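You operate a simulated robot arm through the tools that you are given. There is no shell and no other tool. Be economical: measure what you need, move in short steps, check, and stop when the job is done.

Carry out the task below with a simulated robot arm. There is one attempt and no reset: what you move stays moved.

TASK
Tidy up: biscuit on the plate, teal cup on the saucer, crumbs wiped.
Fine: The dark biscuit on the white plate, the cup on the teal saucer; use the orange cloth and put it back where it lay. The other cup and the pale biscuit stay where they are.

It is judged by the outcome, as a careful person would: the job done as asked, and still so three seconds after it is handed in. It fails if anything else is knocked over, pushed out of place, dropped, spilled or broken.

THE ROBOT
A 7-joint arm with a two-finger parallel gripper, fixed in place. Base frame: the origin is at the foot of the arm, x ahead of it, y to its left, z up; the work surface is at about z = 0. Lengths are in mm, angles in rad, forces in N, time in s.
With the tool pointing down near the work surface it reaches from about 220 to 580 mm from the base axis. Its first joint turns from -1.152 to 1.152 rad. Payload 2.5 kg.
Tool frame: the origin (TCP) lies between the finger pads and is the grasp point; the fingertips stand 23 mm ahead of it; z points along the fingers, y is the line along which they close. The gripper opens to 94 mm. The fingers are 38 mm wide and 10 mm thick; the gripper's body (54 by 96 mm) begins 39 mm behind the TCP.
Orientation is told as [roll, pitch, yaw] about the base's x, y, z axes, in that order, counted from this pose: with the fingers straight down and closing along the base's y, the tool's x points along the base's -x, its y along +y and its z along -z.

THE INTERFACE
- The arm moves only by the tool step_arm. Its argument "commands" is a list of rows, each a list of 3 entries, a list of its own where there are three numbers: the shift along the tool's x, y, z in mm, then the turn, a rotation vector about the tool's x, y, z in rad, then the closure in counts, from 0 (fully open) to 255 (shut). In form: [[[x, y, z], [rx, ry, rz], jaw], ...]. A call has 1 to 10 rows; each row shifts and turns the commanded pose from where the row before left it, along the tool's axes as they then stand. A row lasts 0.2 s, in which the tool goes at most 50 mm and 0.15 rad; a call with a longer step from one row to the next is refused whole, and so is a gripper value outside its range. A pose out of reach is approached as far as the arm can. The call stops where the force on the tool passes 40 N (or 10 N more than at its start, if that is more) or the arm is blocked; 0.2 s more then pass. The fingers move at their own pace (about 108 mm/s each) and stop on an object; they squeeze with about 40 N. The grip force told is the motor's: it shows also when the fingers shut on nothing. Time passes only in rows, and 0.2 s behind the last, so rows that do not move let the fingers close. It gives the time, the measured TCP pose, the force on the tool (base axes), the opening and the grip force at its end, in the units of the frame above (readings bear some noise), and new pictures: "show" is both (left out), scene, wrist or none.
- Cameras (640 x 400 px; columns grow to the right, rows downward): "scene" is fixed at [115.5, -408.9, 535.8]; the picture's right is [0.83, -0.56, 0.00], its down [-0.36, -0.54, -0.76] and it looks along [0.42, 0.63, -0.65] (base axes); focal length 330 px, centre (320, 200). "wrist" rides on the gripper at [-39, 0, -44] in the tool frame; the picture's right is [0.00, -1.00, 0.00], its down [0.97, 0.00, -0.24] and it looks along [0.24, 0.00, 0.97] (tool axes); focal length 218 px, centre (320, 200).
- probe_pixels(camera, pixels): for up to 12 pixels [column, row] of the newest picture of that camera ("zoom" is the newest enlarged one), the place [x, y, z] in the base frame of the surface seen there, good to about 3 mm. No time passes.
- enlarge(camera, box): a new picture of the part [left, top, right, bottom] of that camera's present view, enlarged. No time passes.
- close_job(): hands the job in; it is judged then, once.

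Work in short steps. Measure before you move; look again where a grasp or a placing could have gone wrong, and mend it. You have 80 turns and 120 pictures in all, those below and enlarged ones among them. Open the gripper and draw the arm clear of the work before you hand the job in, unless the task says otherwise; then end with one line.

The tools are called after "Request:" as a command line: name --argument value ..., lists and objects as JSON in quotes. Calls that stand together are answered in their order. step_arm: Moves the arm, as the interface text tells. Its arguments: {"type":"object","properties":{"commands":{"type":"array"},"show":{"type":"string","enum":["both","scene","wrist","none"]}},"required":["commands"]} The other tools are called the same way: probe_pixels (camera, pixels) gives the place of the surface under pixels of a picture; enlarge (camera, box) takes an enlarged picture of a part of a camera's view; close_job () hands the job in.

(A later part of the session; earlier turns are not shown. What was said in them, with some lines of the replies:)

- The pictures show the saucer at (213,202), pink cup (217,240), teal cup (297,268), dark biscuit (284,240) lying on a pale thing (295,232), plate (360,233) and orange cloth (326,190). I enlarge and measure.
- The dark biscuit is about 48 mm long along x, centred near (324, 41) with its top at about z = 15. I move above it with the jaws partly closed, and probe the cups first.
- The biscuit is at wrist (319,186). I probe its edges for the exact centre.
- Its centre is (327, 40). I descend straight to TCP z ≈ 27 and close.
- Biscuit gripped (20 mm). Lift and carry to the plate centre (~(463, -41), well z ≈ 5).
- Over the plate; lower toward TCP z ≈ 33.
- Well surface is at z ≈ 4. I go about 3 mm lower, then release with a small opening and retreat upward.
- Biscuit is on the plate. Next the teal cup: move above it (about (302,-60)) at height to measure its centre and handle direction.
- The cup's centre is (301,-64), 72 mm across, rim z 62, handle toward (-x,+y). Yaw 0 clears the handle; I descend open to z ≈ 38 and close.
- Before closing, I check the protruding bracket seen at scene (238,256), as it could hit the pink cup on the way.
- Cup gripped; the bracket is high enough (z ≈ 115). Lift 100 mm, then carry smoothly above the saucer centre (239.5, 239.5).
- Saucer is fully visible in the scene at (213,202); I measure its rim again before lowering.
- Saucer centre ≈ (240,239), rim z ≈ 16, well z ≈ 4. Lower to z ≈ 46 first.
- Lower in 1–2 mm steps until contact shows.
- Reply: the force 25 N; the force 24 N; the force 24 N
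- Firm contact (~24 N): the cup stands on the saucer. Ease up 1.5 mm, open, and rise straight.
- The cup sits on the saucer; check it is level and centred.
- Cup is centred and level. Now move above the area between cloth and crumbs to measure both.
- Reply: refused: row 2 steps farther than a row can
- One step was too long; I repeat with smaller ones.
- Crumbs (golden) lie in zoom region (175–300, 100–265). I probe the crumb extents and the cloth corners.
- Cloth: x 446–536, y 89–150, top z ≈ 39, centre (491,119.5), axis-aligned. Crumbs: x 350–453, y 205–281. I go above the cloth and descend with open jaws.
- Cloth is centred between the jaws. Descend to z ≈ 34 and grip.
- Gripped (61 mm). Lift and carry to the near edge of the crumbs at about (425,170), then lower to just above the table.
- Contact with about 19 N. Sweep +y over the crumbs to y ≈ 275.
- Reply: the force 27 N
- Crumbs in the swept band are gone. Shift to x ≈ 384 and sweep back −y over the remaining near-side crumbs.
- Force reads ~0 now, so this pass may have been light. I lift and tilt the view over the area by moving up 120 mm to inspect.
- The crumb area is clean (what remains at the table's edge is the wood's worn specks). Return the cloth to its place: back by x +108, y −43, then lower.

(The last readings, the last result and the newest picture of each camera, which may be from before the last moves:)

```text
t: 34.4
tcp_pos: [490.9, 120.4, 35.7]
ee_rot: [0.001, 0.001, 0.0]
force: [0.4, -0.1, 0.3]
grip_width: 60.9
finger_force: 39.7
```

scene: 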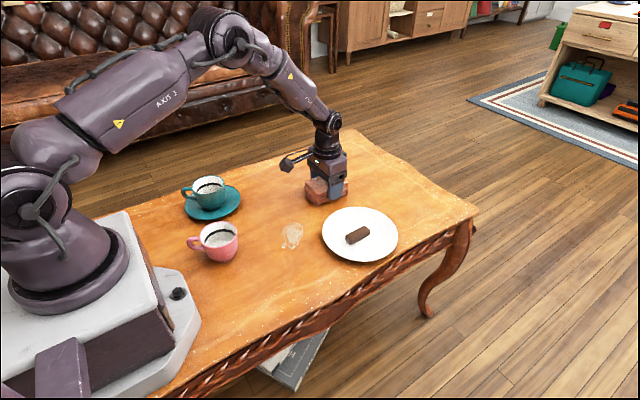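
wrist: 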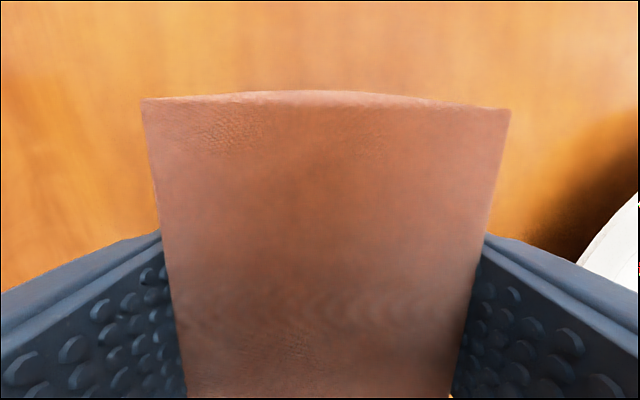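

Request:
step_arm --commands '[[[0, 0, 0.8], [0, 0, 0], 160], [[0, 0, 0], [0, 0, 0], 120], [[0, 0, 0], [0, 0, 0], 0], [[0, 0, 0], [0, 0, 0], 0], [[0, 0, -20], [0, 0, 0], 0], [[0, 0, -45], [0, 0, 0], 0], [[0, 0, -45], [0, 0, 0], 0], [[0, 0, -45], [0, 0, 0], 0], [[40, 20, -10], [0, 0, 0], 0], [[40, 20, -10], [0, 0, 0], 0]]'

Request:
enlarge --camera "wrist" --box '[160, 20, 480, 220]'

Request:
enlarge --camera "scene" --box '[170, 130, 430, 290]'

```text
t: 36.6
tcp_pos: [411.6, 160.2, 207.2]
ee_rot: [0.002, 0.0, 0.001]
force: [0.2, 0.1, -0.2]
grip_width: 94.0
finger_force: 0.0
```

scene: 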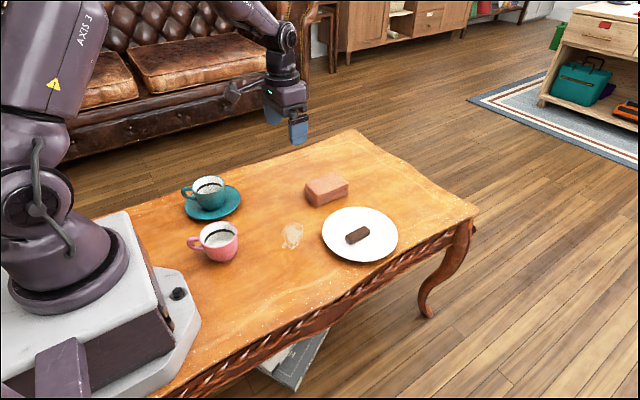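
wrist: 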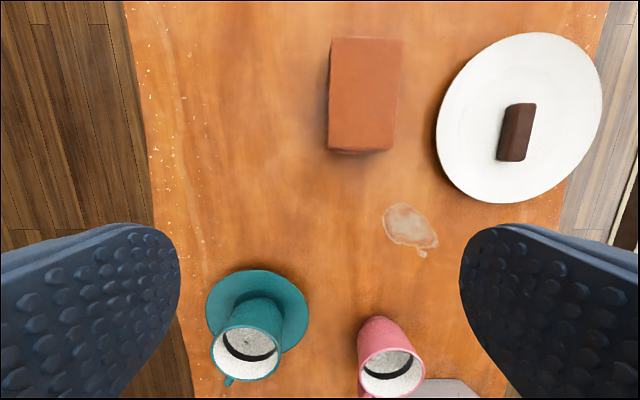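

```text
2.00 times, centred on (320, 120) of wrist
```

zoom: 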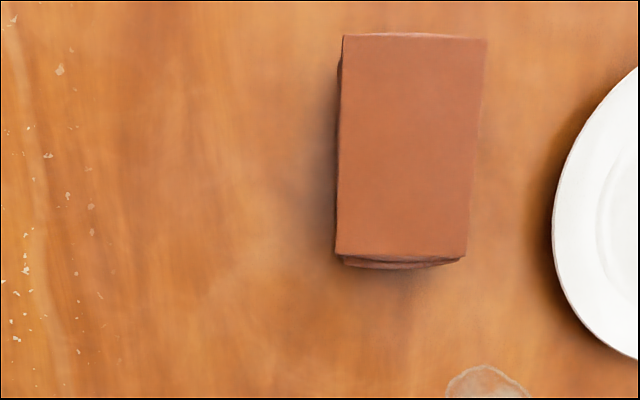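

```text
2.46 times, centred on (300, 210) of scene
```

zoom: 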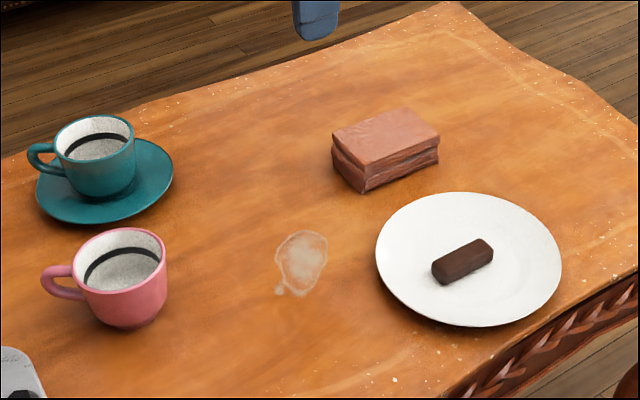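

All pieces are in place; one last close look at the crumb zone (wrist (190–330,130–290)) and the cloth's corners.

Request:
enlarge --camera "wrist" --box '[150, 110, 350, 280]'

Request:
probe_pixels --camera "wrist" --pixels '[[333, 40], [400, 42], [390, 146], [331, 146]]'

```text
2.35 times, centred on (250, 195) of wrist
```

zoom: 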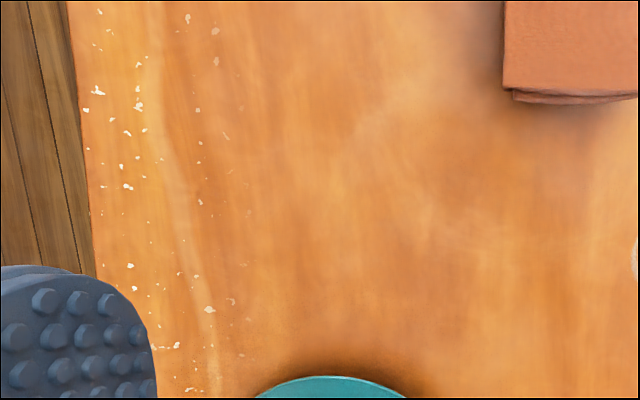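

```text
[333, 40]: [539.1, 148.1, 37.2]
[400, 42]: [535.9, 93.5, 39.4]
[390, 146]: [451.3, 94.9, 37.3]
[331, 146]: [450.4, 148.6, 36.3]
```

The golden crumbs are gone, the cloth is back where it lay, and the arm is clear with its jaws open.

Request:
close_job

```text
The job is handed in.
```

The dark biscuit is on the white plate, the teal cup is on its saucer, and the crumbs are wiped. The cloth is back within a few millimetres of where it lay, and the pink cup is where it was. I saw no pale biscuit on the table, and I left the dried stain alone.
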